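You operate a simulated robot arm through the tools that you are given. There is no shell and no other tool.

Carry out the task below with a simulated two-armed robot. There is one attempt and no reset: what you move stays moved.

JOB
Zero the reel counter, crank out 1.2 metres of cable, set the catch.
Fine: the plug stays in its holder.

It is judged by the outcome, as a careful person would: the job done as asked, and still so three seconds after it is handed in. It fails if anything else is knocked over, pushed out of place, dropped, spilled or broken.

ROBOT AND FRAMES
Two 7-joint arms with two-finger parallel grippers on one trunk that stands fixed in place. Base frame: the origin is at the foot of the trunk, x ahead of it, y to its left, z up. Lengths are in m, angles in degrees, forces in N, time in s.
The left shoulder is at [0.05, 0.187, 1.16], the right one opposite. With the tool pointing down near the work surface each hand reaches from about 0.1 to 0.66 m from the base axis, measured 20 degrees to its own side. Payload 3.43 kg a hand.
The TCP of each hand is the grasp point between the finger pads, 0.03 m short of the fingertips. In the tool frame z runs along the fingers and y along their closing line. The gripper opens to 0.094 m. The fingers are 0.028 m wide and 0.01 m thick; the gripper's body (0.05 by 0.096 m) begins 0.055 m behind the TCP.
Orientation is that of the tool frame in the base frame, as a unit quaternion [x, y, z, w]. With the fingers straight down and closing along the base's y, the tool's x points along the base's -x, its y along +y and its z along -z.

CONTROLS
- The arms move only by the tool drive_tool. It takes "left_targets", "right_targets" or both (then of equal length, played together; a hand with none holds still); each is a list of rows, each a list of 2 entries, a list of its own where there are three numbers: the shift along the tool's x, y, z in units of 40 mm (1.0 is 40 mm), then the turn, a rotation vector about the tool's x, y, z in units of 8 degrees (1.0 is 8 degrees). In form: [[[tx, ty, tz], [wx, wy, wz]], ...]. A call has 1 to 20 rows; each row shifts and turns the commanded pose from where the row before left it, along the tool's axes as they then stand. "left_jaw" and "right_jaw" are, for a hand that has rows, the gripper command, from -1 (fully open) to 1 (shut), values between in proportion, set as the call begins (left out, the last holds). A call with a number of a shift or a turn outside -1 to 1 is refused whole. A row lasts 0.2 s, in which the tool goes at most 0.05 m and 8.6 degrees; a call with a longer step from one row to the next is refused whole, and so is a gripper value outside its range. A pose out of reach is approached as far as the arm can. The call stops where the force on the tool passes 90 N (or 10 N more than at its start, if that is more) or the arm is blocked; 0.2 s more then pass. The fingers move at their own pace (about 0.153 m/s each) and stop on an object; they squeeze with about 24 N. The grip force told is the motor's: it shows also when the fingers shut on nothing. Time passes only in rows, and 0.2 s behind the last, so rows that do not move let the fingers close. It gives the time, the measured TCP pose, the force on the tool (base axes), the opening and the grip force at its end, in the units of the frame above (readings bear some noise), with the torque about the TCP (base axes, N m) and any sound that the robot's microphone picked up, and new pictures: "views" is both (left out), scene, wrist or none (wrist: the cameras of the hands that moved).
- Cameras (640 x 400 px; columns grow to the right, rows downward): "scene" is now at [0.137, 0.0489, 1.3487]; the picture's right is [0.51, -0.86, 0.00], its down [-0.28, -0.17, -0.94] and it looks along [0.81, 0.48, -0.33] (base axes); focal length 214 px, centre (320, 200). "left" rides on the left gripper at [0.076, -0.014, -0.103] in its tool frame; the picture's right is [0.18, 0.98, 0.00], its down [-0.75, 0.14, -0.64] and it looks along [-0.63, 0.12, 0.77] (tool axes); focal length 243 px, centre (320, 200). "right" rides on the right gripper at [0.076, 0.014, -0.103] in its tool frame; the picture's right is [-0.18, 0.98, 0.00], its down [-0.75, -0.14, -0.64] and it looks along [-0.63, -0.12, 0.77] (tool axes); focal length 243 px, centre (320, 200). There is no depth. A picture from a camera that has moved, and an enlarged one, comes with that camera's place and axes in the base frame and with its lens.
- move_column(by): slides the trunk up (or, below 0, down) by that many m; the arms and the scene camera ride with it, the base frame stays. It gives what a move gives, with no picture.
- turn_head(pan, tilt): turns the head with the scene camera to pan (to the left, within 80 degrees either way) and tilt (down, from -29 to 69), counted from straight ahead of the robot. It gives what a move gives, and a new picture of the scene camera.
- inspect(camera, box): a new picture of the part [left, top, right, bottom] of that camera's present view, enlarged. No time passes.
- close_job(): hands the job in; it is judged then, once.

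Nothing tells you positions but the pictures and the camera data. Unless the task says otherwise, let go and move clear before handing in.

The tools are called after ">>>" as a command line: name --argument value ..., lists and objects as JSON in quotes. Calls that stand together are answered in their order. drive_tool: Moves the arms, as the interface text tells. Its arguments: {"type":"object","properties":{"left_targets":{"type":"array"},"left_jaw":{"type":"number"},"right_targets":{"type":"array"},"right_jaw":{"type":"number"},"views":{"type":"string","enum":["both","scene","wrist","none"]}},"required":[]} The other tools are called the same way: move_column (by) moves the trunk up or down; turn_head (pan, tilt) turns the head that bears the scene camera; inspect (camera, box) takes an enlarged picture of a part of a camera's view; close_job () hands the job in.

At the start:

```text
time_s: 0.0
left_eef_pos: [0.3647, 0.4364, 1.2155]
left_tcp_rot: [0.0, 1.0, 0.0, 0.0]
left_ft_force: [0.0, 0.1, 0.0]
left_ft_torque: [0.02, 0.01, -0.01]
left_grip_width: 0.0937
left_gripper_force: 0.2
right_eef_pos: [0.2772, 0.037, 1.2823]
right_tcp_rot: [0.0, 1.0, 0.0, 0.0]
right_ft_force: [0.1, 0.1, 0.6]
right_ft_torque: [0.02, 0.02, 0.01]
right_grip_width: 0.0941
right_gripper_force: 0.0
trunk travel left (down, up): [-0.375, 0.057]
head pan, tilt (commanded): [30.9, 19.1]
```

scene: 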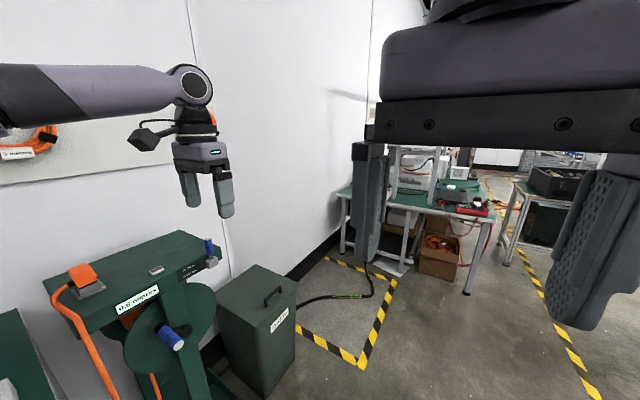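
right: 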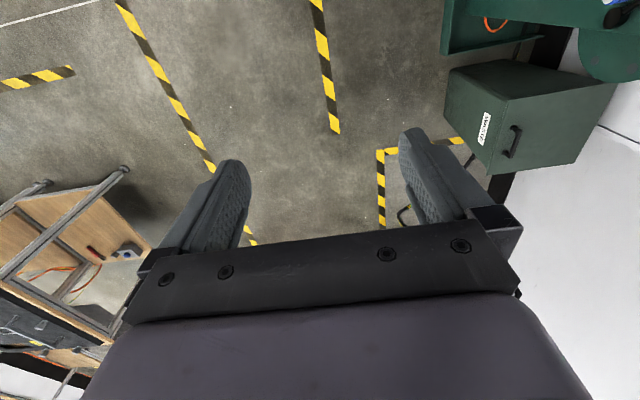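
left: 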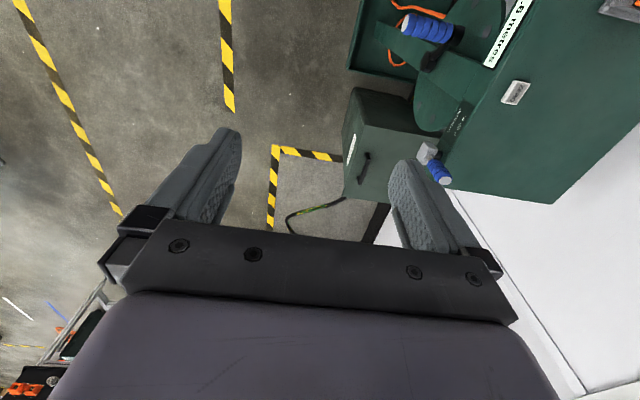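

The reel stand is at the lower left of the scene picture, with a counter on top, a blue-handled crank on the reel and a blue catch lever on the stand's end. I'll turn the head towards it to see it better.

>>> turn_head --pan 65 --tilt 40

>>> inspect --camera "left" --box '[340, 0, 640, 200]'

```text
time_s: 1.0
left_eef_pos: [0.3646, 0.4356, 1.2158]
left_tcp_rot: [0.0, 1.0, 0.0, 0.0]
left_ft_force: [-0.8, -0.1, 0.5]
left_ft_torque: [0.0, 0.0, -0.05]
left_grip_width: 0.0939
left_gripper_force: 0.1
right_eef_pos: [0.2801, 0.039, 1.278]
right_tcp_rot: [0.015, 1.0, -0.005, 0.004]
right_ft_force: [25.9, 68.5, -36.1]
right_ft_torque: [-8.98, 0.19, -6.25]
right_grip_width: 0.0939
right_gripper_force: 0.0
trunk travel left (down, up): [-0.375, 0.057]
head pan, tilt (commanded): [65.0, 40.0]
camera scene: at [0.1197, 0.067, 1.3331], right [0.72, -0.69, 0.0], down [-0.33, -0.35, -0.88], along [0.6, 0.63, -0.48], focal length 214 px, centre (320, 200)
```

scene: 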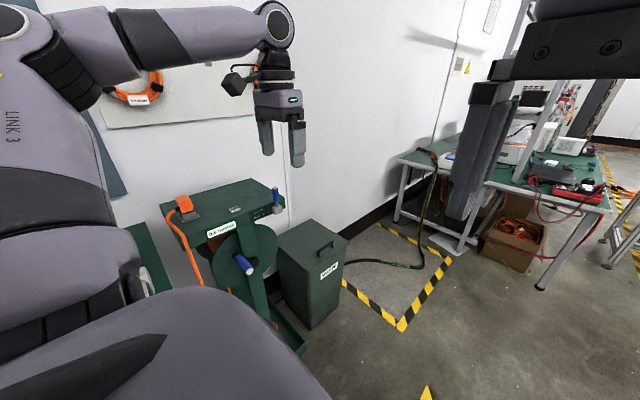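

```text
2.00 times, centred on (490, 100) of left
camera zoom: at [0.2881, 0.4221, 1.3173], right [-0.18, 0.98, 0.0], down [0.75, 0.14, 0.64], along [0.63, 0.12, -0.77], focal length 485 px, centre (-20, 400)
```

zoom: 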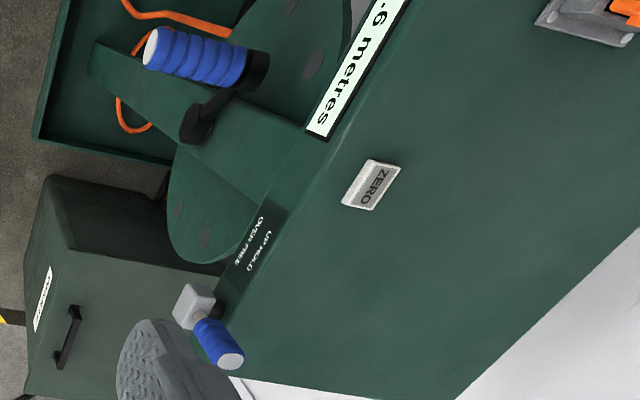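

The head's turn stopped short, at about 46° pan, and the right hand feels a push: the head is leaning on the right arm. I'll turn the head back and then move the right hand out of the way to the right.

>>> turn_head --pan 31 --tilt 19

```text
time_s: 2.0
left_eef_pos: [0.3643, 0.4357, 1.2155]
left_tcp_rot: [0.0, 1.0, 0.0, 0.0]
left_ft_force: [-0.1, 0.2, 0.3]
left_ft_torque: [0.0, 0.03, 0.01]
left_grip_width: 0.0939
left_gripper_force: 0.0
right_eef_pos: [0.2774, 0.0344, 1.2836]
right_tcp_rot: [-0.001, 1.0, 0.0, 0.0]
right_ft_force: [-0.2, 0.6, 0.3]
right_ft_torque: [0.01, -0.01, 0.01]
right_grip_width: 0.0939
right_gripper_force: 0.1
trunk travel left (down, up): [-0.375, 0.057]
head pan, tilt (commanded): [31.0, 19.0]
camera scene: at [0.1368, 0.049, 1.3489], right [0.52, -0.86, 0.0], down [-0.28, -0.17, -0.95], along [0.81, 0.49, -0.33], focal length 214 px, centre (320, 200)
```

scene: 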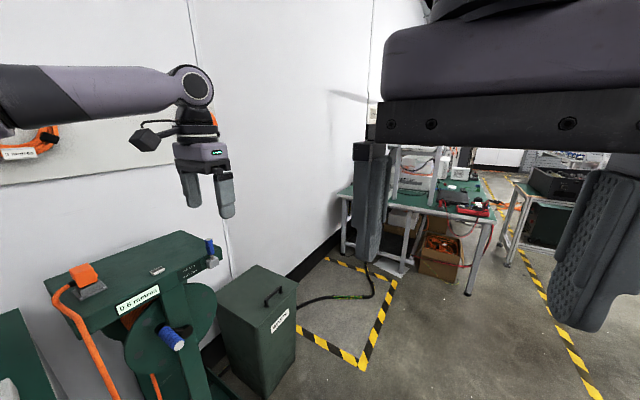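

The contact is gone. Now I'll move the right hand forward and to the right, clear of the head and the view.

>>> drive_tool --right_targets '[[[-0.5, -0.5, 0], [0, 0, 0]], [[-0.5, -0.8, 0], [0, 0, 0]], [[-0.5, -0.8, 0], [0, 0, 0]], [[-0.5, -0.8, 0], [0, 0, 0]], [[0, -1, 0], [0, 0, 0]], [[0, -1, 0], [0, 0, 0]], [[0, -1, 0], [0, 0, 0]], [[0, -1, 0], [0, 0, 0]], [[0, -1, 0], [0, 0, 0]]]' --views "scene"

```text
time_s: 4.0
left_eef_pos: [0.3635, 0.4363, 1.2143]
left_tcp_rot: [0.0, 1.0, 0.0, 0.0]
left_ft_force: [0.2, 0.3, 0.8]
left_ft_torque: [0.04, 0.0, -0.02]
left_grip_width: 0.0939
left_gripper_force: 0.3
right_eef_pos: [0.3563, -0.2783, 1.2838]
right_tcp_rot: [-0.001, 1.0, 0.001, 0.0]
right_ft_force: [-0.1, 0.1, 0.4]
right_ft_torque: [-0.01, -0.01, -0.02]
right_grip_width: 0.0942
right_gripper_force: 0.0
trunk travel left (down, up): [-0.375, 0.057]
head pan, tilt (commanded): [31.0, 19.0]
camera scene: at [0.1367, 0.0484, 1.349], right [0.52, -0.86, 0.0], down [-0.28, -0.17, -0.95], along [0.81, 0.49, -0.33], focal length 214 px, centre (320, 200)
```

scene: 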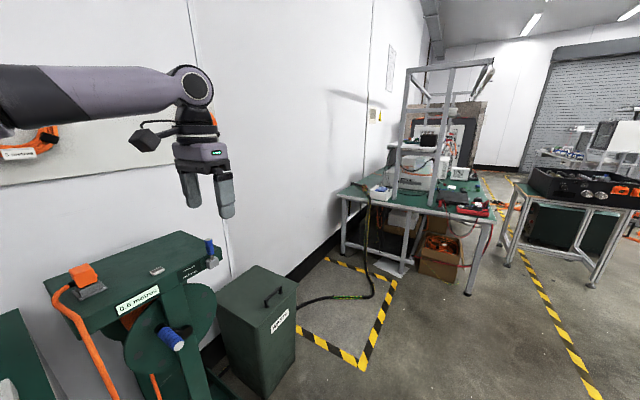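

>>> turn_head --pan 55 --tilt 35

```text
time_s: 4.9
left_eef_pos: [0.3638, 0.4356, 1.2156]
left_tcp_rot: [0.0, 1.0, 0.0, 0.0]
left_ft_force: [-0.4, 0.3, -0.1]
left_ft_torque: [0.02, -0.02, 0.01]
left_grip_width: 0.0941
left_gripper_force: 0.1
right_eef_pos: [0.3562, -0.2759, 1.2844]
right_tcp_rot: [0.0, 1.0, -0.001, 0.0]
right_ft_force: [0.5, -0.3, -0.6]
right_ft_torque: [-0.02, -0.01, 0.02]
right_grip_width: 0.0938
right_gripper_force: 0.0
trunk travel left (down, up): [-0.375, 0.057]
head pan, tilt (commanded): [55.0, 35.0]
camera scene: at [0.1076, 0.0731, 1.3235], right [0.82, -0.57, 0.0], down [-0.33, -0.47, -0.82], along [0.47, 0.67, -0.57], focal length 214 px, centre (320, 200)
```

scene: 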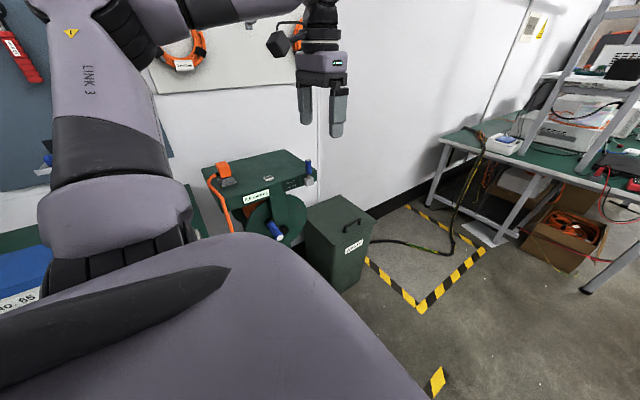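

>>> turn_head --pan 36 --tilt 38

>>> inspect --camera "scene" --box '[100, 80, 420, 280]'

```text
time_s: 5.7
left_eef_pos: [0.3648, 0.4355, 1.214]
left_tcp_rot: [0.0, 1.0, 0.0, 0.0]
left_ft_force: [0.3, 1.0, 0.1]
left_ft_torque: [0.0, 0.0, -0.04]
left_grip_width: 0.0943
left_gripper_force: 0.0
right_eef_pos: [0.3577, -0.2758, 1.2842]
right_tcp_rot: [0.0, 1.0, 0.0, 0.001]
right_ft_force: [0.5, 0.0, -0.4]
right_ft_torque: [-0.02, 0.01, -0.02]
right_grip_width: 0.0939
right_gripper_force: 0.1
trunk travel left (down, up): [-0.375, 0.057]
head pan, tilt (commanded): [36.0, 38.0]
camera scene: at [0.1268, 0.0518, 1.3189], right [0.59, -0.81, 0.0], down [-0.5, -0.36, -0.79], along [0.64, 0.46, -0.62], focal length 214 px, centre (320, 200)
```

scene: 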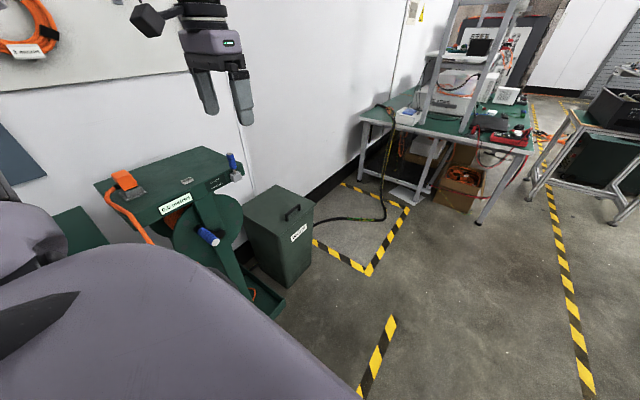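

```text
2.00 times, centred on (260, 180) of scene
camera zoom: at [0.1268, 0.0518, 1.3189], right [0.59, -0.81, 0.0], down [-0.5, -0.36, -0.79], along [0.64, 0.46, -0.62], focal length 429 px, centre (440, 240)
```

zoom: 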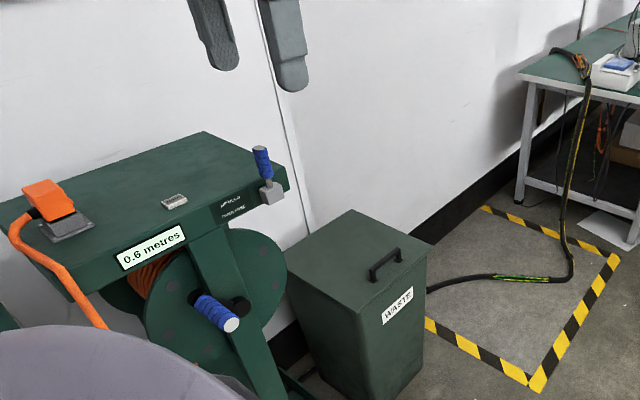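

>>> inspect --camera "scene" --box '[160, 140, 260, 202]'

>>> inspect --camera "scene" --box '[160, 190, 300, 278]'

>>> inspect --camera "left" --box '[400, 60, 520, 200]'

>>> inspect --camera "left" --box '[340, 0, 500, 100]'

```text
6.40 times, centred on (210, 171) of scene
camera zoom: at [0.1268, 0.0518, 1.3189], right [0.59, -0.81, 0.0], down [-0.5, -0.36, -0.79], along [0.64, 0.46, -0.62], focal length 1373 px, centre (1024, 386)
```

zoom: 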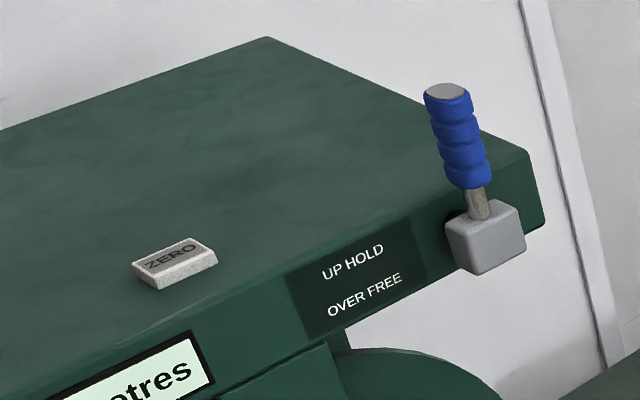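

```text
4.55 times, centred on (230, 234) of scene
camera zoom: at [0.1268, 0.0518, 1.3189], right [0.59, -0.81, 0.0], down [-0.5, -0.36, -0.79], along [0.64, 0.46, -0.62], focal length 975 px, centre (729, 46)
```

zoom: 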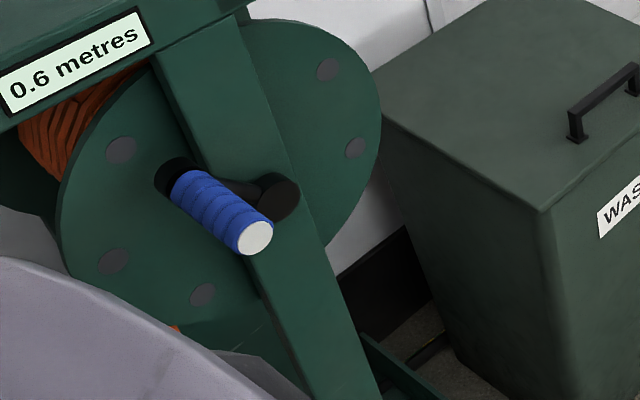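

```text
2.86 times, centred on (460, 130) of left
camera zoom: at [0.2881, 0.4219, 1.3174], right [-0.18, 0.98, 0.0], down [0.75, 0.14, 0.64], along [0.63, 0.12, -0.77], focal length 693 px, centre (-80, 400)
```

zoom: 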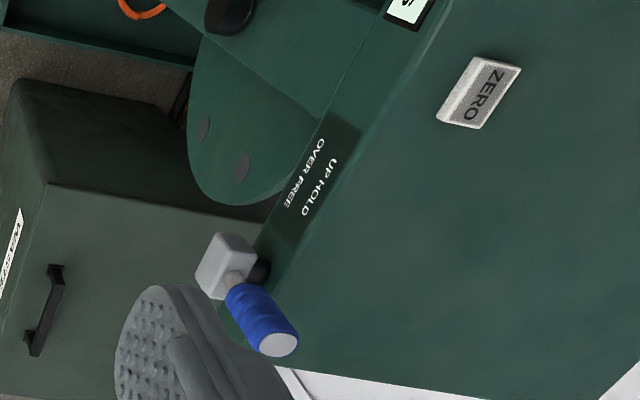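

```text
4.00 times, centred on (420, 50) of left
camera zoom: at [0.2881, 0.4219, 1.3174], right [-0.18, 0.98, 0.0], down [0.75, 0.14, 0.64], along [0.63, 0.12, -0.77], focal length 970 px, centre (-80, 800)
```

zoom: 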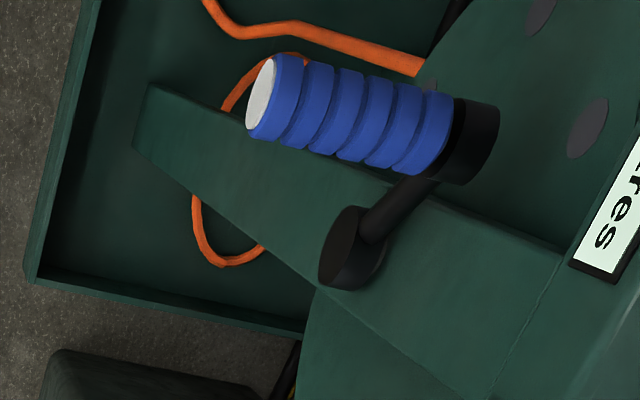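

The stand's front face lies at about y=0.674. From two views I place the ZERO button at about (0.339, 0.711, 0.961), the catch lever, which stands UP (HOLD), at about (0.46, 0.645, 0.94–1.02), and the crank handle at about (0.296, 0.57–0.66, 0.805) around a hub at (0.349, 0.753). First I'll move the left hand, jaws shut, above ZERO.

>>> drive_tool --left_targets '[[[0.09, 0.95, 0], [0, 0, 0]], [[0.09, 0.95, 0], [0, 0, 0]], [[0.09, 0.95, 0], [0, 0, 0]], [[0.09, 0.95, 0], [0, 0, 0]], [[0.09, 0.95, 0], [0, 0, 0]], [[0.09, 0.95, 0], [0, 0, 0]], [[0.09, 0.95, 0], [0, 0, 0]], [[0, 0, 0.8], [0, 0, 0]], [[0, 0, 0.8], [0, 0, 0]], [[0, 0, 0.8], [0, 0, 0]]]' --left_jaw 1 --views "both"

```text
time_s: 7.9
left_eef_pos: [0.3574, 0.7244, 1.1298]
left_tcp_rot: [0.0, 1.0, -0.001, 0.0]
left_ft_force: [-0.4, -0.7, -0.3]
left_ft_torque: [-0.01, -0.01, -0.02]
left_grip_width: 0.0
left_gripper_force: 23.8
left hand out of reach, approached as far as the arm can: row 7, 8, 9, 10
right_eef_pos: [0.3574, -0.2762, 1.284]
right_tcp_rot: [0.0, 1.0, 0.0, 0.0]
right_ft_force: [0.1, 0.1, -0.3]
right_ft_torque: [-0.02, -0.02, -0.01]
right_grip_width: 0.094
right_gripper_force: 0.0
trunk travel left (down, up): [-0.375, 0.057]
head pan, tilt (commanded): [36.0, 38.0]
camera scene: at [0.1265, 0.0524, 1.3189], right [0.59, -0.81, 0.0], down [-0.5, -0.36, -0.79], along [0.64, 0.46, -0.62], focal length 214 px, centre (320, 200)
camera left: at [0.2805, 0.7107, 1.2329], right [-0.18, 0.98, 0.0], down [0.75, 0.14, 0.64], along [0.63, 0.12, -0.77], focal length 243 px, centre (320, 200)
```

scene: 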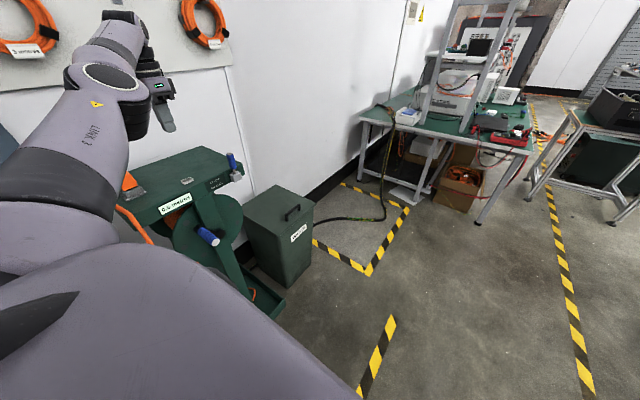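
left: 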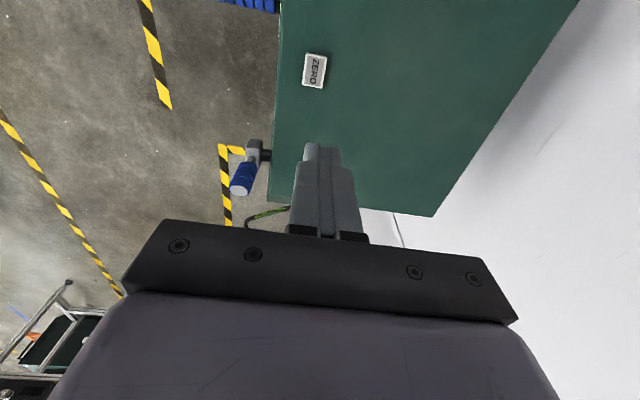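

The arm is near the edge of its reach up here, but reach should improve as the hand lowers towards shoulder level. I'll go down a little and check.

>>> drive_tool --left_targets '[[[0, 0, 0.6], [0, 0, 0]], [[0, 0, 0.6], [0, 0, 0]], [[0, 0, 0.6], [0, 0, 0]], [[0, 0, 0], [0, 0, 0]]]' --views "both"

```text
time_s: 8.9
left_eef_pos: [0.3623, 0.7313, 1.0945]
left_tcp_rot: [0.0, 1.0, -0.002, -0.001]
left_ft_force: [1.8, 0.0, -0.2]
left_ft_torque: [-0.02, -0.03, 0.0]
left_grip_width: 0.0
left_gripper_force: 24.1
left hand out of reach, approached as far as the arm can: row 1, 2, 3
right_eef_pos: [0.357, -0.2766, 1.2845]
right_tcp_rot: [0.0, 1.0, 0.0, 0.0]
right_ft_force: [-0.2, 0.4, -0.2]
right_ft_torque: [0.01, -0.03, 0.0]
right_grip_width: 0.094
right_gripper_force: 0.1
trunk travel left (down, up): [-0.375, 0.057]
head pan, tilt (commanded): [36.0, 38.0]
camera scene: at [0.1269, 0.0518, 1.3188], right [0.59, -0.81, 0.0], down [-0.5, -0.36, -0.79], along [0.64, 0.46, -0.62], focal length 214 px, centre (320, 200)
camera left: at [0.2865, 0.7172, 1.1967], right [-0.18, 0.98, 0.0], down [0.76, 0.14, 0.64], along [0.63, 0.11, -0.77], focal length 243 px, centre (320, 200)
```

scene: 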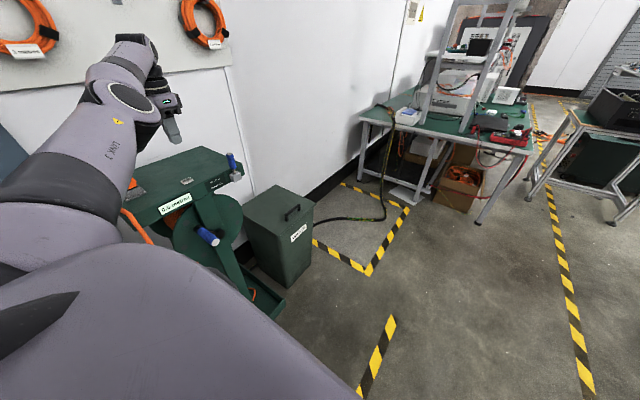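
left: 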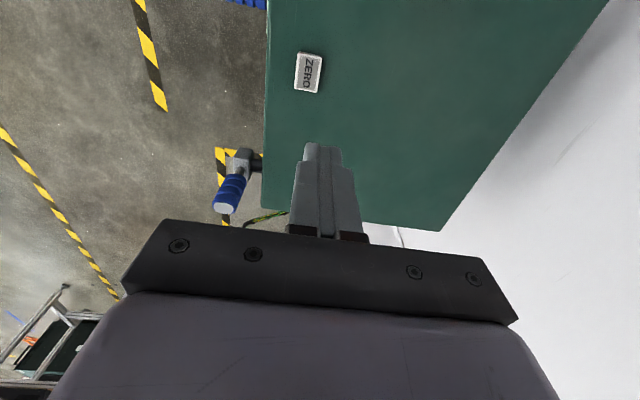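

The arm seems held off by a wrist limit with the fingers straight down. I'll tilt the fingers outward, away from the trunk, which should ease the wrist.

>>> drive_tool --left_targets '[[[0, 0, 0], [-0.86, -0.5, 0]], [[0, 0, 0], [-0.86, -0.5, 0]], [[0, 0, 0], [-0.86, -0.5, 0]], [[0, 0, 0], [0, 0, 0]]]' --views "both"

```text
time_s: 9.9
left_eef_pos: [0.3679, 0.7637, 1.0983]
left_tcp_rot: [-0.013, 0.986, 0.149, 0.067]
left_ft_force: [0.2, 0.0, 0.1]
left_ft_torque: [0.03, 0.02, 0.03]
left_grip_width: 0.0001
left_gripper_force: 24.7
left hand out of reach, approached as far as the arm can: row 1, 2, 3
right_eef_pos: [0.3571, -0.275, 1.2843]
right_tcp_rot: [0.0, 1.0, 0.0, 0.001]
right_ft_force: [-0.4, 0.4, 0.5]
right_ft_torque: [0.02, -0.02, 0.01]
right_grip_width: 0.0939
right_gripper_force: 0.0
trunk travel left (down, up): [-0.375, 0.057]
head pan, tilt (commanded): [36.0, 38.0]
camera scene: at [0.1267, 0.052, 1.3188], right [0.59, -0.81, 0.0], down [-0.5, -0.36, -0.79], along [0.64, 0.46, -0.62], focal length 214 px, centre (320, 200)
camera left: at [0.2807, 0.7199, 1.1807], right [-0.23, 0.94, 0.26], down [0.66, -0.05, 0.75], along [0.72, 0.34, -0.61], focal length 243 px, centre (320, 200)
```

scene: 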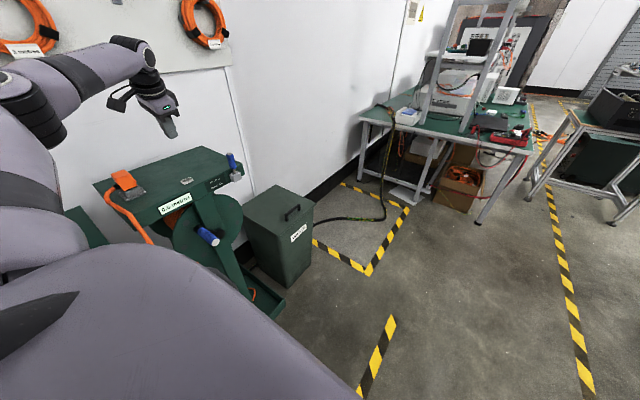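
left: 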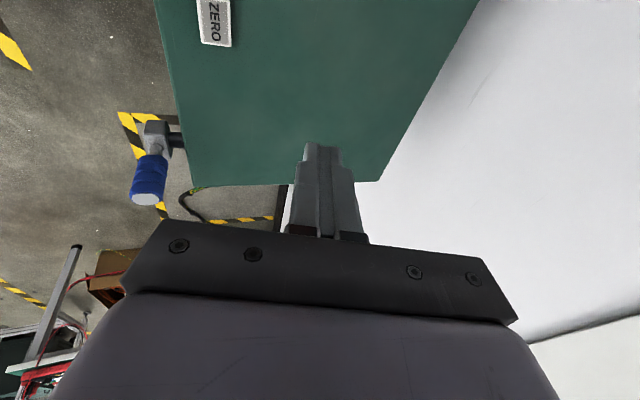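

>>> drive_tool --left_targets '[[[0.14, -0.52, 0.26], [0, 0, 0]], [[0.14, -0.52, 0.26], [0, 0, 0]], [[0.14, -0.52, 0.26], [0, 0, 0]], [[0, 0, 0], [0, 0, 0]]]' --views "scene"

```text
time_s: 10.9
left_eef_pos: [0.3604, 0.713, 1.0494]
left_tcp_rot: [-0.012, 0.987, 0.148, 0.067]
left_ft_force: [-0.2, 0.3, -0.5]
left_ft_torque: [0.03, -0.04, 0.0]
left_grip_width: 0.0
left_gripper_force: 24.2
right_eef_pos: [0.3574, -0.2764, 1.2828]
right_tcp_rot: [0.0, 1.0, 0.0, 0.0]
right_ft_force: [0.3, -1.0, 0.1]
right_ft_torque: [-0.03, 0.01, 0.0]
right_grip_width: 0.0942
right_gripper_force: 0.1
trunk travel left (down, up): [-0.375, 0.057]
head pan, tilt (commanded): [36.0, 38.0]
camera scene: at [0.1268, 0.0516, 1.3189], right [0.59, -0.81, 0.0], down [-0.5, -0.36, -0.79], along [0.64, 0.46, -0.62], focal length 214 px, centre (320, 200)
```

scene: 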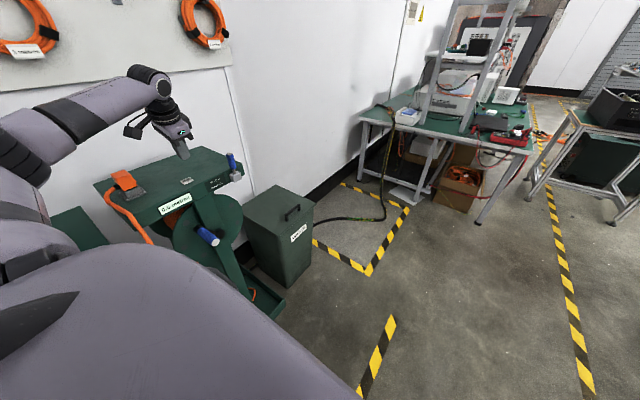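

The arm now follows exactly. I'll bring the fingertips to about 2 cm above the ZERO button and check the alignment.

>>> drive_tool --left_targets '[[[0.38, -0.27, 0.4], [0, 0, 0]], [[0.38, -0.27, 0.4], [0, 0, 0]], [[0, 0, 0], [0, 0, 0]]]' --views "both"

>>> inspect --camera "scene" --box '[120, 110, 260, 198]'

>>> inspect --camera "left" --box '[220, 50, 420, 175]'

```text
time_s: 11.7
left_eef_pos: [0.3346, 0.7013, 1.0068]
left_tcp_rot: [-0.011, 0.987, 0.148, 0.067]
left_ft_force: [-0.2, -0.1, -0.4]
left_ft_torque: [0.0, 0.03, 0.01]
left_grip_width: 0.0002
left_gripper_force: 24.1
right_eef_pos: [0.3579, -0.2762, 1.2835]
right_tcp_rot: [0.0, 1.0, 0.0, 0.0]
right_ft_force: [0.0, 0.1, 0.5]
right_ft_torque: [0.0, 0.01, 0.01]
right_grip_width: 0.0939
right_gripper_force: 0.1
trunk travel left (down, up): [-0.375, 0.057]
head pan, tilt (commanded): [36.0, 38.0]
camera scene: at [0.1269, 0.0517, 1.3189], right [0.59, -0.81, 0.0], down [-0.5, -0.36, -0.79], along [0.64, 0.46, -0.62], focal length 214 px, centre (320, 200)
camera left: at [0.2468, 0.6574, 1.0893], right [-0.22, 0.94, 0.26], down [0.66, -0.05, 0.75], along [0.72, 0.34, -0.61], focal length 243 px, centre (320, 200)
```

scene: 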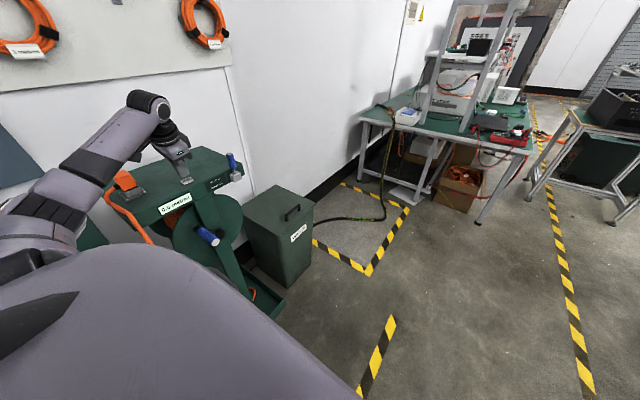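
left: 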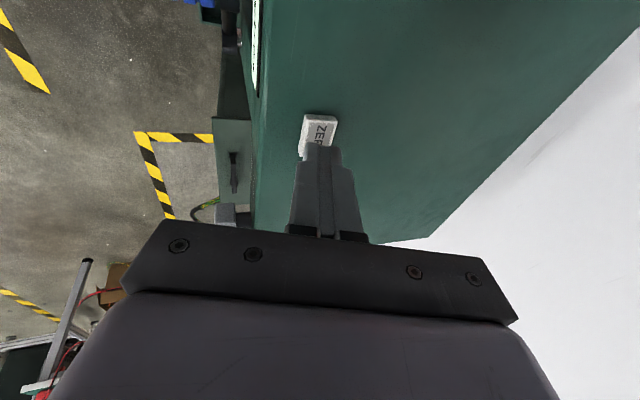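

```text
4.55 times, centred on (190, 154) of scene
camera zoom: at [0.1269, 0.0517, 1.3189], right [0.59, -0.81, 0.0], down [-0.5, -0.36, -0.79], along [0.64, 0.46, -0.62], focal length 975 px, centre (911, 409)
```

zoom: 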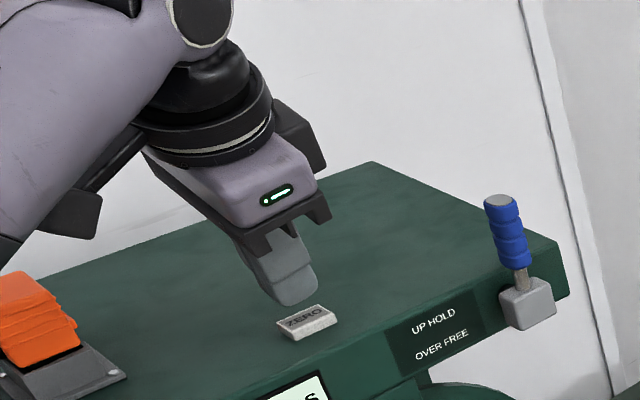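

```text
3.20 times, centred on (320, 112) of left
camera zoom: at [0.2468, 0.6574, 1.0893], right [-0.22, 0.94, 0.26], down [0.66, -0.05, 0.75], along [0.72, 0.34, -0.61], focal length 776 px, centre (320, 480)
```

zoom: 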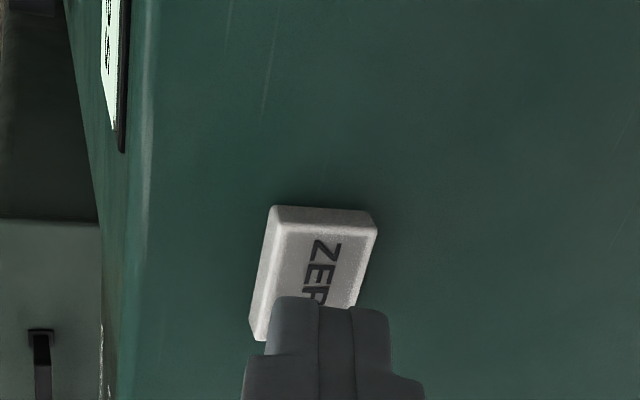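

Fingertips are about 17 mm over the ZERO button and lined up. Pressing down in small steps.

>>> drive_tool --left_targets '[[[0.034, -0.073, 0.236], [0, 0, 0]], [[0.02, -0.04, 0.12], [0, 0, 0]], [[0, 0, 0], [0, 0, 0]]]' --views "wrist"

>>> inspect --camera "scene" --box '[120, 130, 260, 218]'

```text
time_s: 12.5
left_eef_pos: [0.3333, 0.7011, 0.992]
left_tcp_rot: [-0.012, 0.987, 0.148, 0.067]
left_ft_force: [-0.7, 0.1, 0.3]
left_ft_torque: [-0.02, 0.0, 0.0]
left_grip_width: 0.0003
left_gripper_force: 24.4
right_eef_pos: [0.3567, -0.2761, 1.285]
right_tcp_rot: [0.0, 1.0, 0.0, 0.0]
right_ft_force: [-0.5, -0.7, -0.2]
right_ft_torque: [0.0, 0.01, 0.0]
right_grip_width: 0.0942
right_gripper_force: 0.0
trunk travel left (down, up): [-0.375, 0.057]
head pan, tilt (commanded): [36.0, 38.0]
camera left: at [0.2462, 0.6571, 1.0751], right [-0.22, 0.94, 0.26], down [0.66, -0.05, 0.75], along [0.72, 0.34, -0.61], focal length 243 px, centre (320, 200)
```

left: 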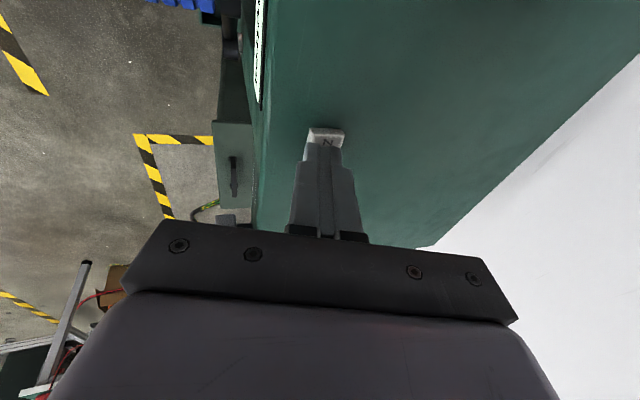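

```text
4.55 times, centred on (190, 174) of scene
camera zoom: at [0.1268, 0.0517, 1.3189], right [0.59, -0.81, 0.0], down [-0.5, -0.36, -0.79], along [0.64, 0.46, -0.62], focal length 975 px, centre (911, 318)
```

zoom: 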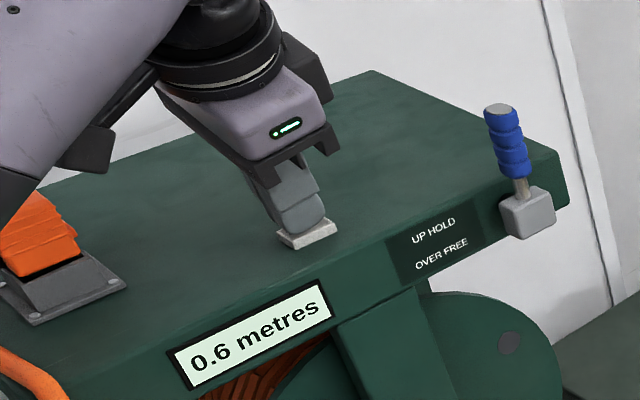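

>>> drive_tool --left_targets '[[[0.02, -0.08, 0.1], [0, 0, 0]], [[0, 0, 0], [0, 0, 0]]]' --views "none"

>>> inspect --camera "scene" --box '[120, 130, 260, 218]'

```text
time_s: 13.1
left_eef_pos: [0.3332, 0.6981, 0.9883]
left_tcp_rot: [-0.012, 0.987, 0.148, 0.067]
left_ft_force: [0.5, -0.4, -0.4]
left_ft_torque: [0.01, 0.0, -0.01]
left_grip_width: 0.0
left_gripper_force: 24.3
right_eef_pos: [0.357, -0.2767, 1.2835]
right_tcp_rot: [0.0, 1.0, 0.0, 0.0]
right_ft_force: [-0.1, -0.5, -0.7]
right_ft_torque: [-0.02, 0.0, 0.03]
right_grip_width: 0.0941
right_gripper_force: 0.0
trunk travel left (down, up): [-0.375, 0.057]
head pan, tilt (commanded): [36.0, 38.0]
```

```text
4.55 times, centred on (190, 174) of scene
camera zoom: at [0.1268, 0.0517, 1.3189], right [0.59, -0.81, 0.0], down [-0.5, -0.36, -0.79], along [0.64, 0.46, -0.62], focal length 975 px, centre (911, 318)
```

zoom: 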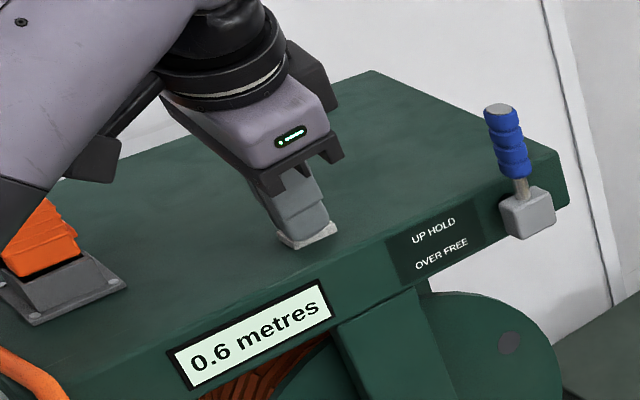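

>>> drive_tool --left_targets '[[[0.01, -0.022, 0.071], [0, 0, 0]], [[0, 0, 0], [0, 0, 0]]]' --views "none"

>>> inspect --camera "scene" --box '[150, 150, 250, 212]'

```text
time_s: 13.7
left_eef_pos: [0.3332, 0.6988, 0.9861]
left_tcp_rot: [-0.012, 0.987, 0.149, 0.067]
left_ft_force: [0.6, -0.5, 2.8]
left_ft_torque: [0.0, -0.03, -0.01]
left_grip_width: 0.0001
left_gripper_force: 23.7
right_eef_pos: [0.3563, -0.2759, 1.2845]
right_tcp_rot: [0.0, 1.0, 0.001, 0.0]
right_ft_force: [-0.4, -0.2, -0.5]
right_ft_torque: [0.0, 0.0, 0.01]
right_grip_width: 0.0939
right_gripper_force: 0.1
trunk travel left (down, up): [-0.375, 0.057]
head pan, tilt (commanded): [36.0, 38.0]
heard: click
```

```text
6.40 times, centred on (200, 181) of scene
camera zoom: at [0.1267, 0.0514, 1.3189], right [0.59, -0.81, 0.0], down [-0.5, -0.36, -0.79], along [0.64, 0.46, -0.62], focal length 1373 px, centre (1088, 322)
```

zoom: 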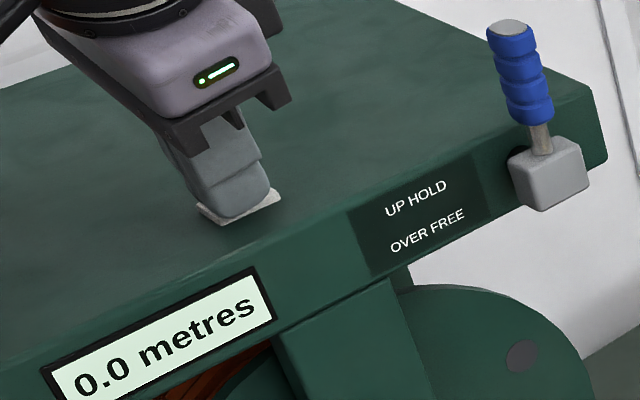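

I heard a click and the counter reads 0.0. Next I'll lift off, back away from the stand and turn the hand to point horizontally at the stand (+y), so the shut fingers work as a rod on the catch lever.

>>> drive_tool --left_targets '[[[-0.09, 0.195, -0.63], [0, 0, 0]], [[-0.09, 0.195, -0.63], [0, 0, 0]], [[-0.09, 0.195, -0.63], [0, 0, 0]], [[-0.065, -0.77, -0.387], [0, 0, 0]], [[-0.065, -0.77, -0.387], [0, 0, 0]], [[-0.065, -0.77, -0.387], [0, 0, 0]], [[-0.065, -0.77, -0.387], [0, 0, 0]], [[-0.065, -0.77, -0.387], [0, 0, 0]], [[0, 0, 0], [0, 0, 0]]]' --views "both"

```text
time_s: 15.7
left_eef_pos: [0.3427, 0.5268, 1.0946]
left_tcp_rot: [-0.012, 0.987, 0.147, 0.067]
left_ft_force: [0.4, -0.7, -0.1]
left_ft_torque: [-0.01, -0.01, 0.02]
left_grip_width: 0.0001
left_gripper_force: 23.5
right_eef_pos: [0.357, -0.2756, 1.2837]
right_tcp_rot: [0.001, 1.0, -0.001, 0.001]
right_ft_force: [-1.0, 0.3, -0.1]
right_ft_torque: [0.0, 0.03, -0.01]
right_grip_width: 0.0937
right_gripper_force: 0.0
trunk travel left (down, up): [-0.375, 0.057]
head pan, tilt (commanded): [36.0, 38.0]
camera scene: at [0.1269, 0.052, 1.3188], right [0.59, -0.81, 0.0], down [-0.5, -0.36, -0.79], along [0.64, 0.46, -0.62], focal length 214 px, centre (320, 200)
camera left: at [0.2539, 0.4827, 1.1775], right [-0.22, 0.94, 0.26], down [0.66, -0.05, 0.75], along [0.72, 0.34, -0.61], focal length 243 px, centre (320, 200)
```

scene: 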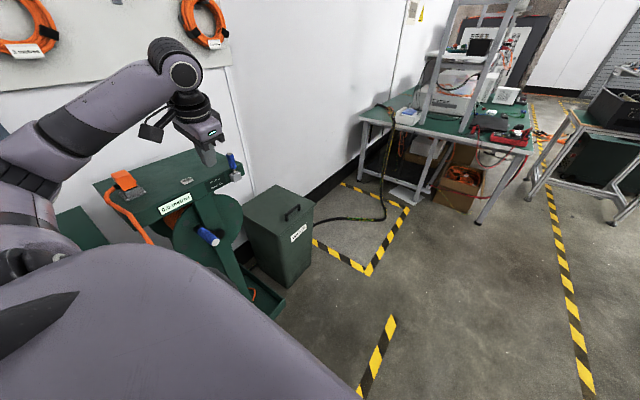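
left: 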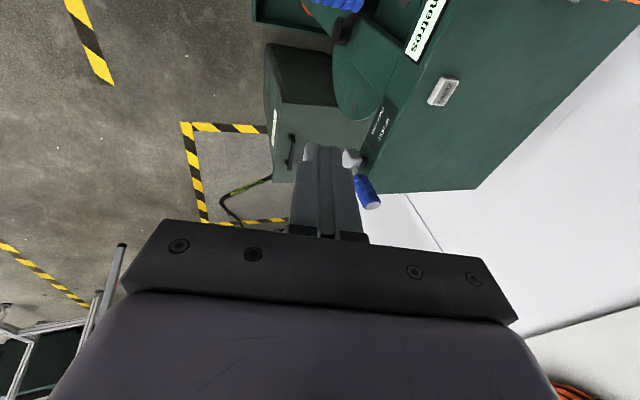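

>>> drive_tool --left_targets '[[[0, 0, 0], [-0.908, 0.059, 0.087]], [[0, 0, 0], [-0.908, 0.059, 0.087]], [[0, 0, 0], [-0.908, 0.059, 0.087]], [[0, 0, 0], [-0.908, 0.059, 0.087]], [[0, 0, 0], [-0.908, 0.059, 0.087]], [[0, 0, 0], [-0.908, 0.059, 0.087]], [[0, 0, 0], [-0.908, 0.059, 0.087]], [[0, 0, 0], [-0.908, 0.059, 0.087]], [[0, 0, 0], [-0.908, 0.059, 0.087]], [[0, 0, 0], [-0.908, 0.059, 0.087]], [[0, 0, 0], [0, 0, 0]]]' --views "both"

```text
time_s: 18.1
left_eef_pos: [0.3425, 0.5306, 1.095]
left_tcp_rot: [0.001, 0.707, 0.707, 0.001]
left_ft_force: [0.4, -0.8, 0.2]
left_ft_torque: [-0.01, 0.05, 0.03]
left_grip_width: 0.0
left_gripper_force: 24.3
right_eef_pos: [0.3595, -0.277, 1.2853]
right_tcp_rot: [0.0, 1.0, 0.0, 0.0]
right_ft_force: [-0.9, 0.4, -0.3]
right_ft_torque: [-0.01, -0.01, 0.04]
right_grip_width: 0.0941
right_gripper_force: 0.1
trunk travel left (down, up): [-0.375, 0.057]
head pan, tilt (commanded): [36.0, 38.0]
camera scene: at [0.1267, 0.0518, 1.3189], right [0.59, -0.81, 0.0], down [-0.5, -0.36, -0.79], along [0.64, 0.46, -0.62], focal length 214 px, centre (320, 200)
camera left: at [0.2666, 0.4275, 1.0805], right [-0.18, 0.0, 0.98], down [0.75, -0.64, 0.14], along [0.63, 0.76, 0.12], focal length 243 px, centre (320, 200)
```

scene: 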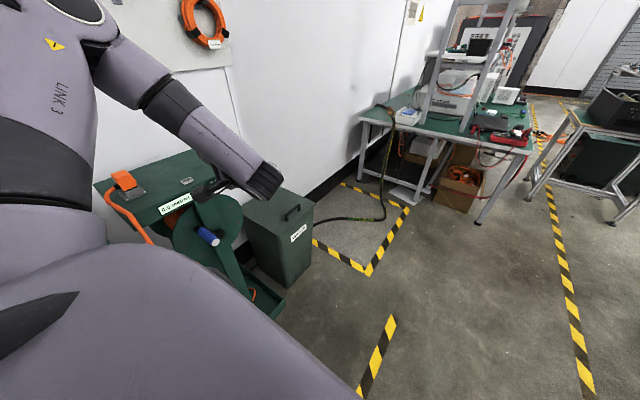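
left: 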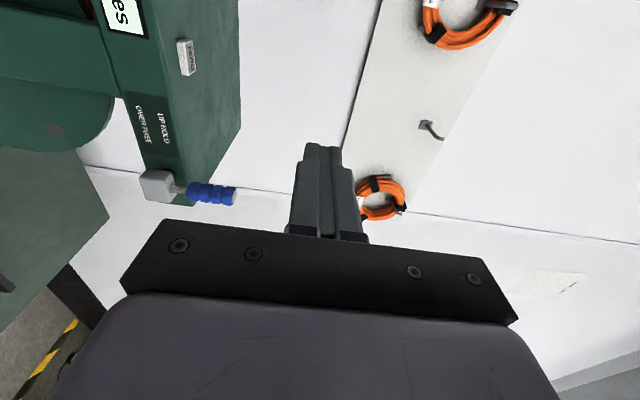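

The hand now points straight at the stand, and the wrist view confirms the lever position. I'll bring the shut fingers just to the left (-x) of the lever handle.

>>> drive_tool --left_targets '[[[-0.68, -0.79, 0], [0, 0, 0]], [[-0.68, -0.79, 0], [0, 0, 0]], [[-0.68, -0.79, 0], [0, 0, 0]], [[0, 0, 0.81], [0, 0, 0]], [[0, 0, 0.81], [0, 0, 0]], [[0, 0, 0.81], [0, 0, 0]], [[0, 0, 0], [0, 0, 0]]]' --views "both"

```text
time_s: 19.7
left_eef_pos: [0.4262, 0.6277, 0.9997]
left_tcp_rot: [0.002, 0.708, 0.706, 0.001]
left_ft_force: [1.5, -0.6, -0.7]
left_ft_torque: [0.02, -0.02, -0.05]
left_grip_width: 0.0
left_gripper_force: 24.1
right_eef_pos: [0.3567, -0.2773, 1.2845]
right_tcp_rot: [0.0, 1.0, 0.0, 0.0]
right_ft_force: [0.6, -0.1, -0.1]
right_ft_torque: [0.02, 0.0, -0.01]
right_grip_width: 0.094
right_gripper_force: 0.0
trunk travel left (down, up): [-0.375, 0.057]
head pan, tilt (commanded): [36.0, 38.0]
camera scene: at [0.1268, 0.0516, 1.3189], right [0.59, -0.81, 0.0], down [-0.5, -0.36, -0.79], along [0.64, 0.46, -0.62], focal length 214 px, centre (320, 200)
camera left: at [0.3493, 0.5245, 0.9859], right [-0.18, 0.0, 0.98], down [0.75, -0.64, 0.14], along [0.63, 0.77, 0.12], focal length 243 px, centre (320, 200)
```

scene: 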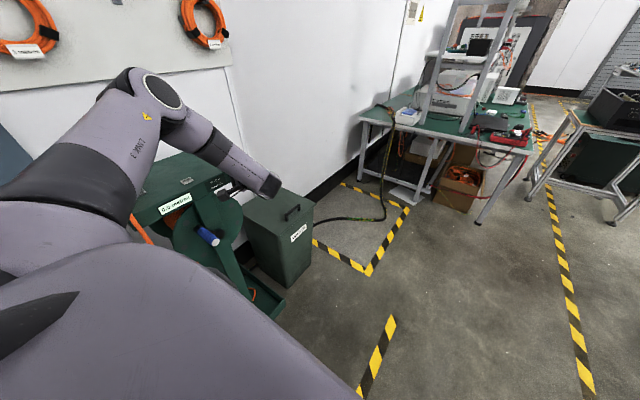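
left: 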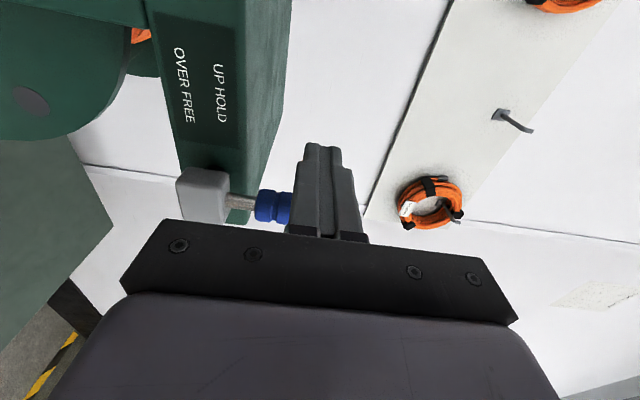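

>>> drive_tool --left_targets '[[[-0.2, 0, 0], [0, 0, 0]], [[-0.2, 0, 0], [0, 0, 0]], [[0, 0, 0], [0, 0, 0]]]' --views "wrist"

```text
time_s: 20.5
left_eef_pos: [0.4414, 0.6267, 1.0001]
left_tcp_rot: [0.002, 0.708, 0.706, 0.001]
left_ft_force: [-0.6, 0.2, -0.3]
left_ft_torque: [0.0, 0.03, -0.01]
left_grip_width: 0.0
left_gripper_force: 24.2
right_eef_pos: [0.3571, -0.2763, 1.2837]
right_tcp_rot: [0.0, 1.0, 0.0, 0.0]
right_ft_force: [0.3, 0.6, 0.3]
right_ft_torque: [0.03, -0.02, 0.01]
right_grip_width: 0.094
right_gripper_force: 0.1
trunk travel left (down, up): [-0.375, 0.057]
head pan, tilt (commanded): [36.0, 38.0]
camera left: at [0.3651, 0.5241, 0.9864], right [-0.18, 0.0, 0.98], down [0.75, -0.64, 0.14], along [0.63, 0.77, 0.11], focal length 243 px, centre (320, 200)
```

left: 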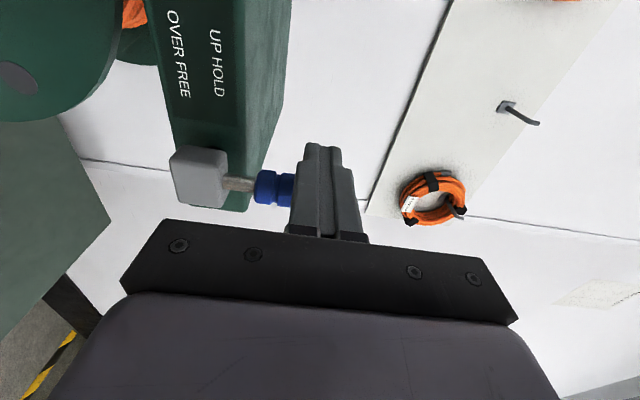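

>>> drive_tool --left_targets '[[[-0.15, 0, 0], [0, 0, 0]], [[0, 0, 0], [0, 0, 0]]]' --views "wrist"

```text
time_s: 21.1
left_eef_pos: [0.4459, 0.6251, 0.9998]
left_tcp_rot: [0.002, 0.708, 0.706, 0.001]
left_ft_force: [-1.9, -0.3, 0.3]
left_ft_torque: [-0.03, 0.0, 0.07]
left_grip_width: 0.0002
left_gripper_force: 23.8
right_eef_pos: [0.3569, -0.2772, 1.2843]
right_tcp_rot: [0.0, 1.0, 0.0, 0.0]
right_ft_force: [-0.2, -0.4, 1.2]
right_ft_torque: [0.03, -0.01, 0.01]
right_grip_width: 0.0937
right_gripper_force: 0.1
trunk travel left (down, up): [-0.375, 0.057]
head pan, tilt (commanded): [36.0, 38.0]
camera left: at [0.3704, 0.5236, 0.9869], right [-0.18, 0.0, 0.98], down [0.75, -0.64, 0.14], along [0.63, 0.77, 0.11], focal length 243 px, centre (320, 200)
```

left: 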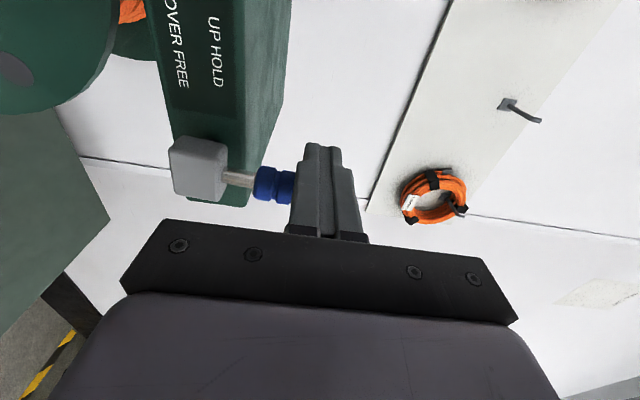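

>>> drive_tool --left_targets '[[[-0.15, 0, 0], [0, 0, 0]], [[0, 0, 0], [0, 0, 0]]]' --views "wrist"

```text
time_s: 21.7
left_eef_pos: [0.4506, 0.6254, 1.0031]
left_tcp_rot: [0.002, 0.709, 0.705, 0.001]
left_ft_force: [-1.5, 0.6, -0.8]
left_ft_torque: [-0.03, 0.01, 0.08]
left_grip_width: 0.0
left_gripper_force: 23.6
left hand out of reach, approached as far as the arm can: row 1
right_eef_pos: [0.357, -0.2764, 1.2838]
right_tcp_rot: [0.0, 1.0, 0.0, 0.0]
right_ft_force: [-0.6, -0.5, -0.3]
right_ft_torque: [-0.01, -0.01, 0.01]
right_grip_width: 0.0941
right_gripper_force: 0.1
trunk travel left (down, up): [-0.375, 0.057]
head pan, tilt (commanded): [36.0, 38.0]
camera left: at [0.3744, 0.5235, 0.9892], right [-0.18, 0.01, 0.98], down [0.75, -0.64, 0.14], along [0.63, 0.76, 0.11], focal length 243 px, centre (320, 200)
```

left: 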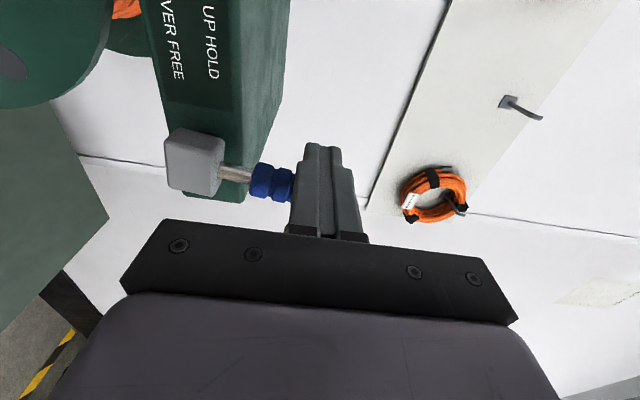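

The lever is moving over to the right with only ~1.5 N, so +x is the FREE direction, but the wrist is near its limit there. I'll back off a little and yaw the hand about 40° towards +x to regain reach.

>>> drive_tool --left_targets '[[[0.5, 0, 0], [0, 0, 0]], [[0.25, 0, 0], [0, -1, 0]], [[0, 0, 0], [0, -1, 0]], [[0, 0, 0], [0, -1, 0]], [[0, 0, 0], [0, -1, 0]], [[0, 0, 0], [0, -1, 0]], [[0, 0, 0], [0, 0, 0]]]' --views "both"

```text
time_s: 23.3
left_eef_pos: [0.42, 0.6261, 1.0019]
left_tcp_rot: [0.243, 0.665, 0.663, 0.243]
left_ft_force: [-0.5, 0.5, 0.1]
left_ft_torque: [-0.03, 0.04, -0.01]
left_grip_width: 0.0001
left_gripper_force: 23.8
right_eef_pos: [0.3574, -0.2775, 1.2835]
right_tcp_rot: [-0.001, 1.0, 0.0, 0.0]
right_ft_force: [-0.5, 0.0, 0.7]
right_ft_torque: [0.02, -0.02, 0.02]
right_grip_width: 0.094
right_gripper_force: 0.2
trunk travel left (down, up): [-0.375, 0.057]
head pan, tilt (commanded): [36.0, 38.0]
camera scene: at [0.1269, 0.0516, 1.3188], right [0.59, -0.81, 0.0], down [-0.5, -0.36, -0.79], along [0.64, 0.46, -0.62], focal length 214 px, centre (320, 200)
camera left: at [0.296, 0.5966, 0.9881], right [-0.14, 0.12, 0.98], down [0.16, -0.98, 0.14], along [0.98, 0.18, 0.11], focal length 243 px, centre (320, 200)
```

scene: 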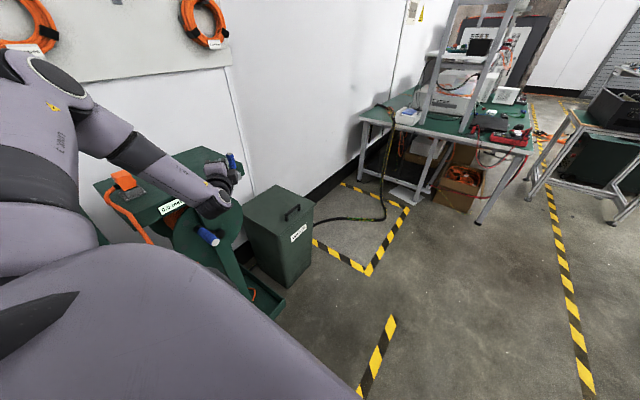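
left: 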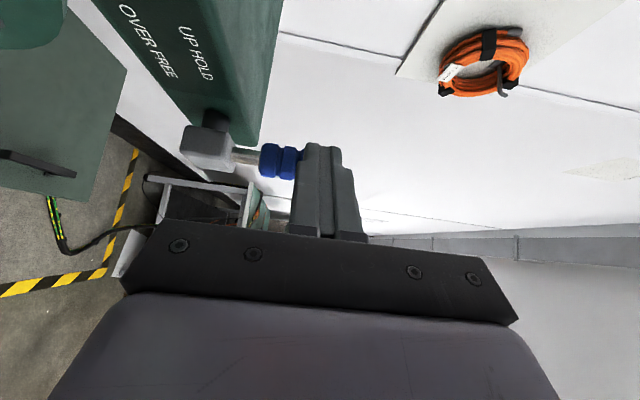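

>>> drive_tool --left_targets '[[[-0.29, -0.04, 0.24], [0, 0, 0]], [[-0.29, -0.04, 0.24], [0, 0, 0]], [[0, 0, 0], [0, 0, 0]]]' --views "wrist"

```text
time_s: 24.1
left_eef_pos: [0.4509, 0.6242, 0.9999]
left_tcp_rot: [0.243, 0.665, 0.663, 0.243]
left_ft_force: [-0.3, -1.3, 0.1]
left_ft_torque: [0.01, 0.0, -0.06]
left_grip_width: 0.0
left_gripper_force: 24.2
right_eef_pos: [0.3575, -0.2764, 1.2843]
right_tcp_rot: [0.0, 1.0, 0.0, 0.0]
right_ft_force: [0.0, -0.7, -0.4]
right_ft_torque: [0.0, 0.01, 0.02]
right_grip_width: 0.094
right_gripper_force: 0.1
trunk travel left (down, up): [-0.375, 0.057]
head pan, tilt (commanded): [36.0, 38.0]
camera left: at [0.3261, 0.5965, 0.9853], right [-0.14, 0.12, 0.98], down [0.16, -0.98, 0.14], along [0.98, 0.18, 0.12], focal length 243 px, centre (320, 200)
```

left: 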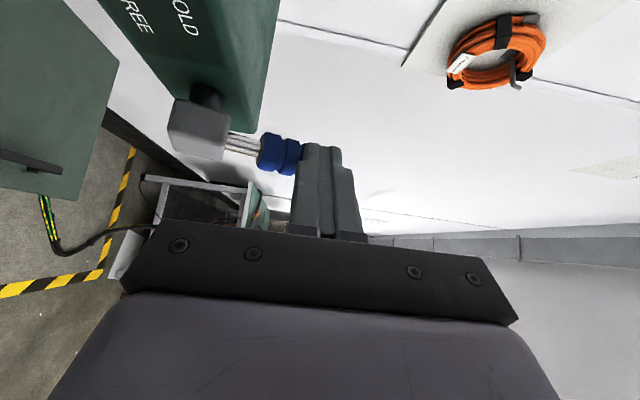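

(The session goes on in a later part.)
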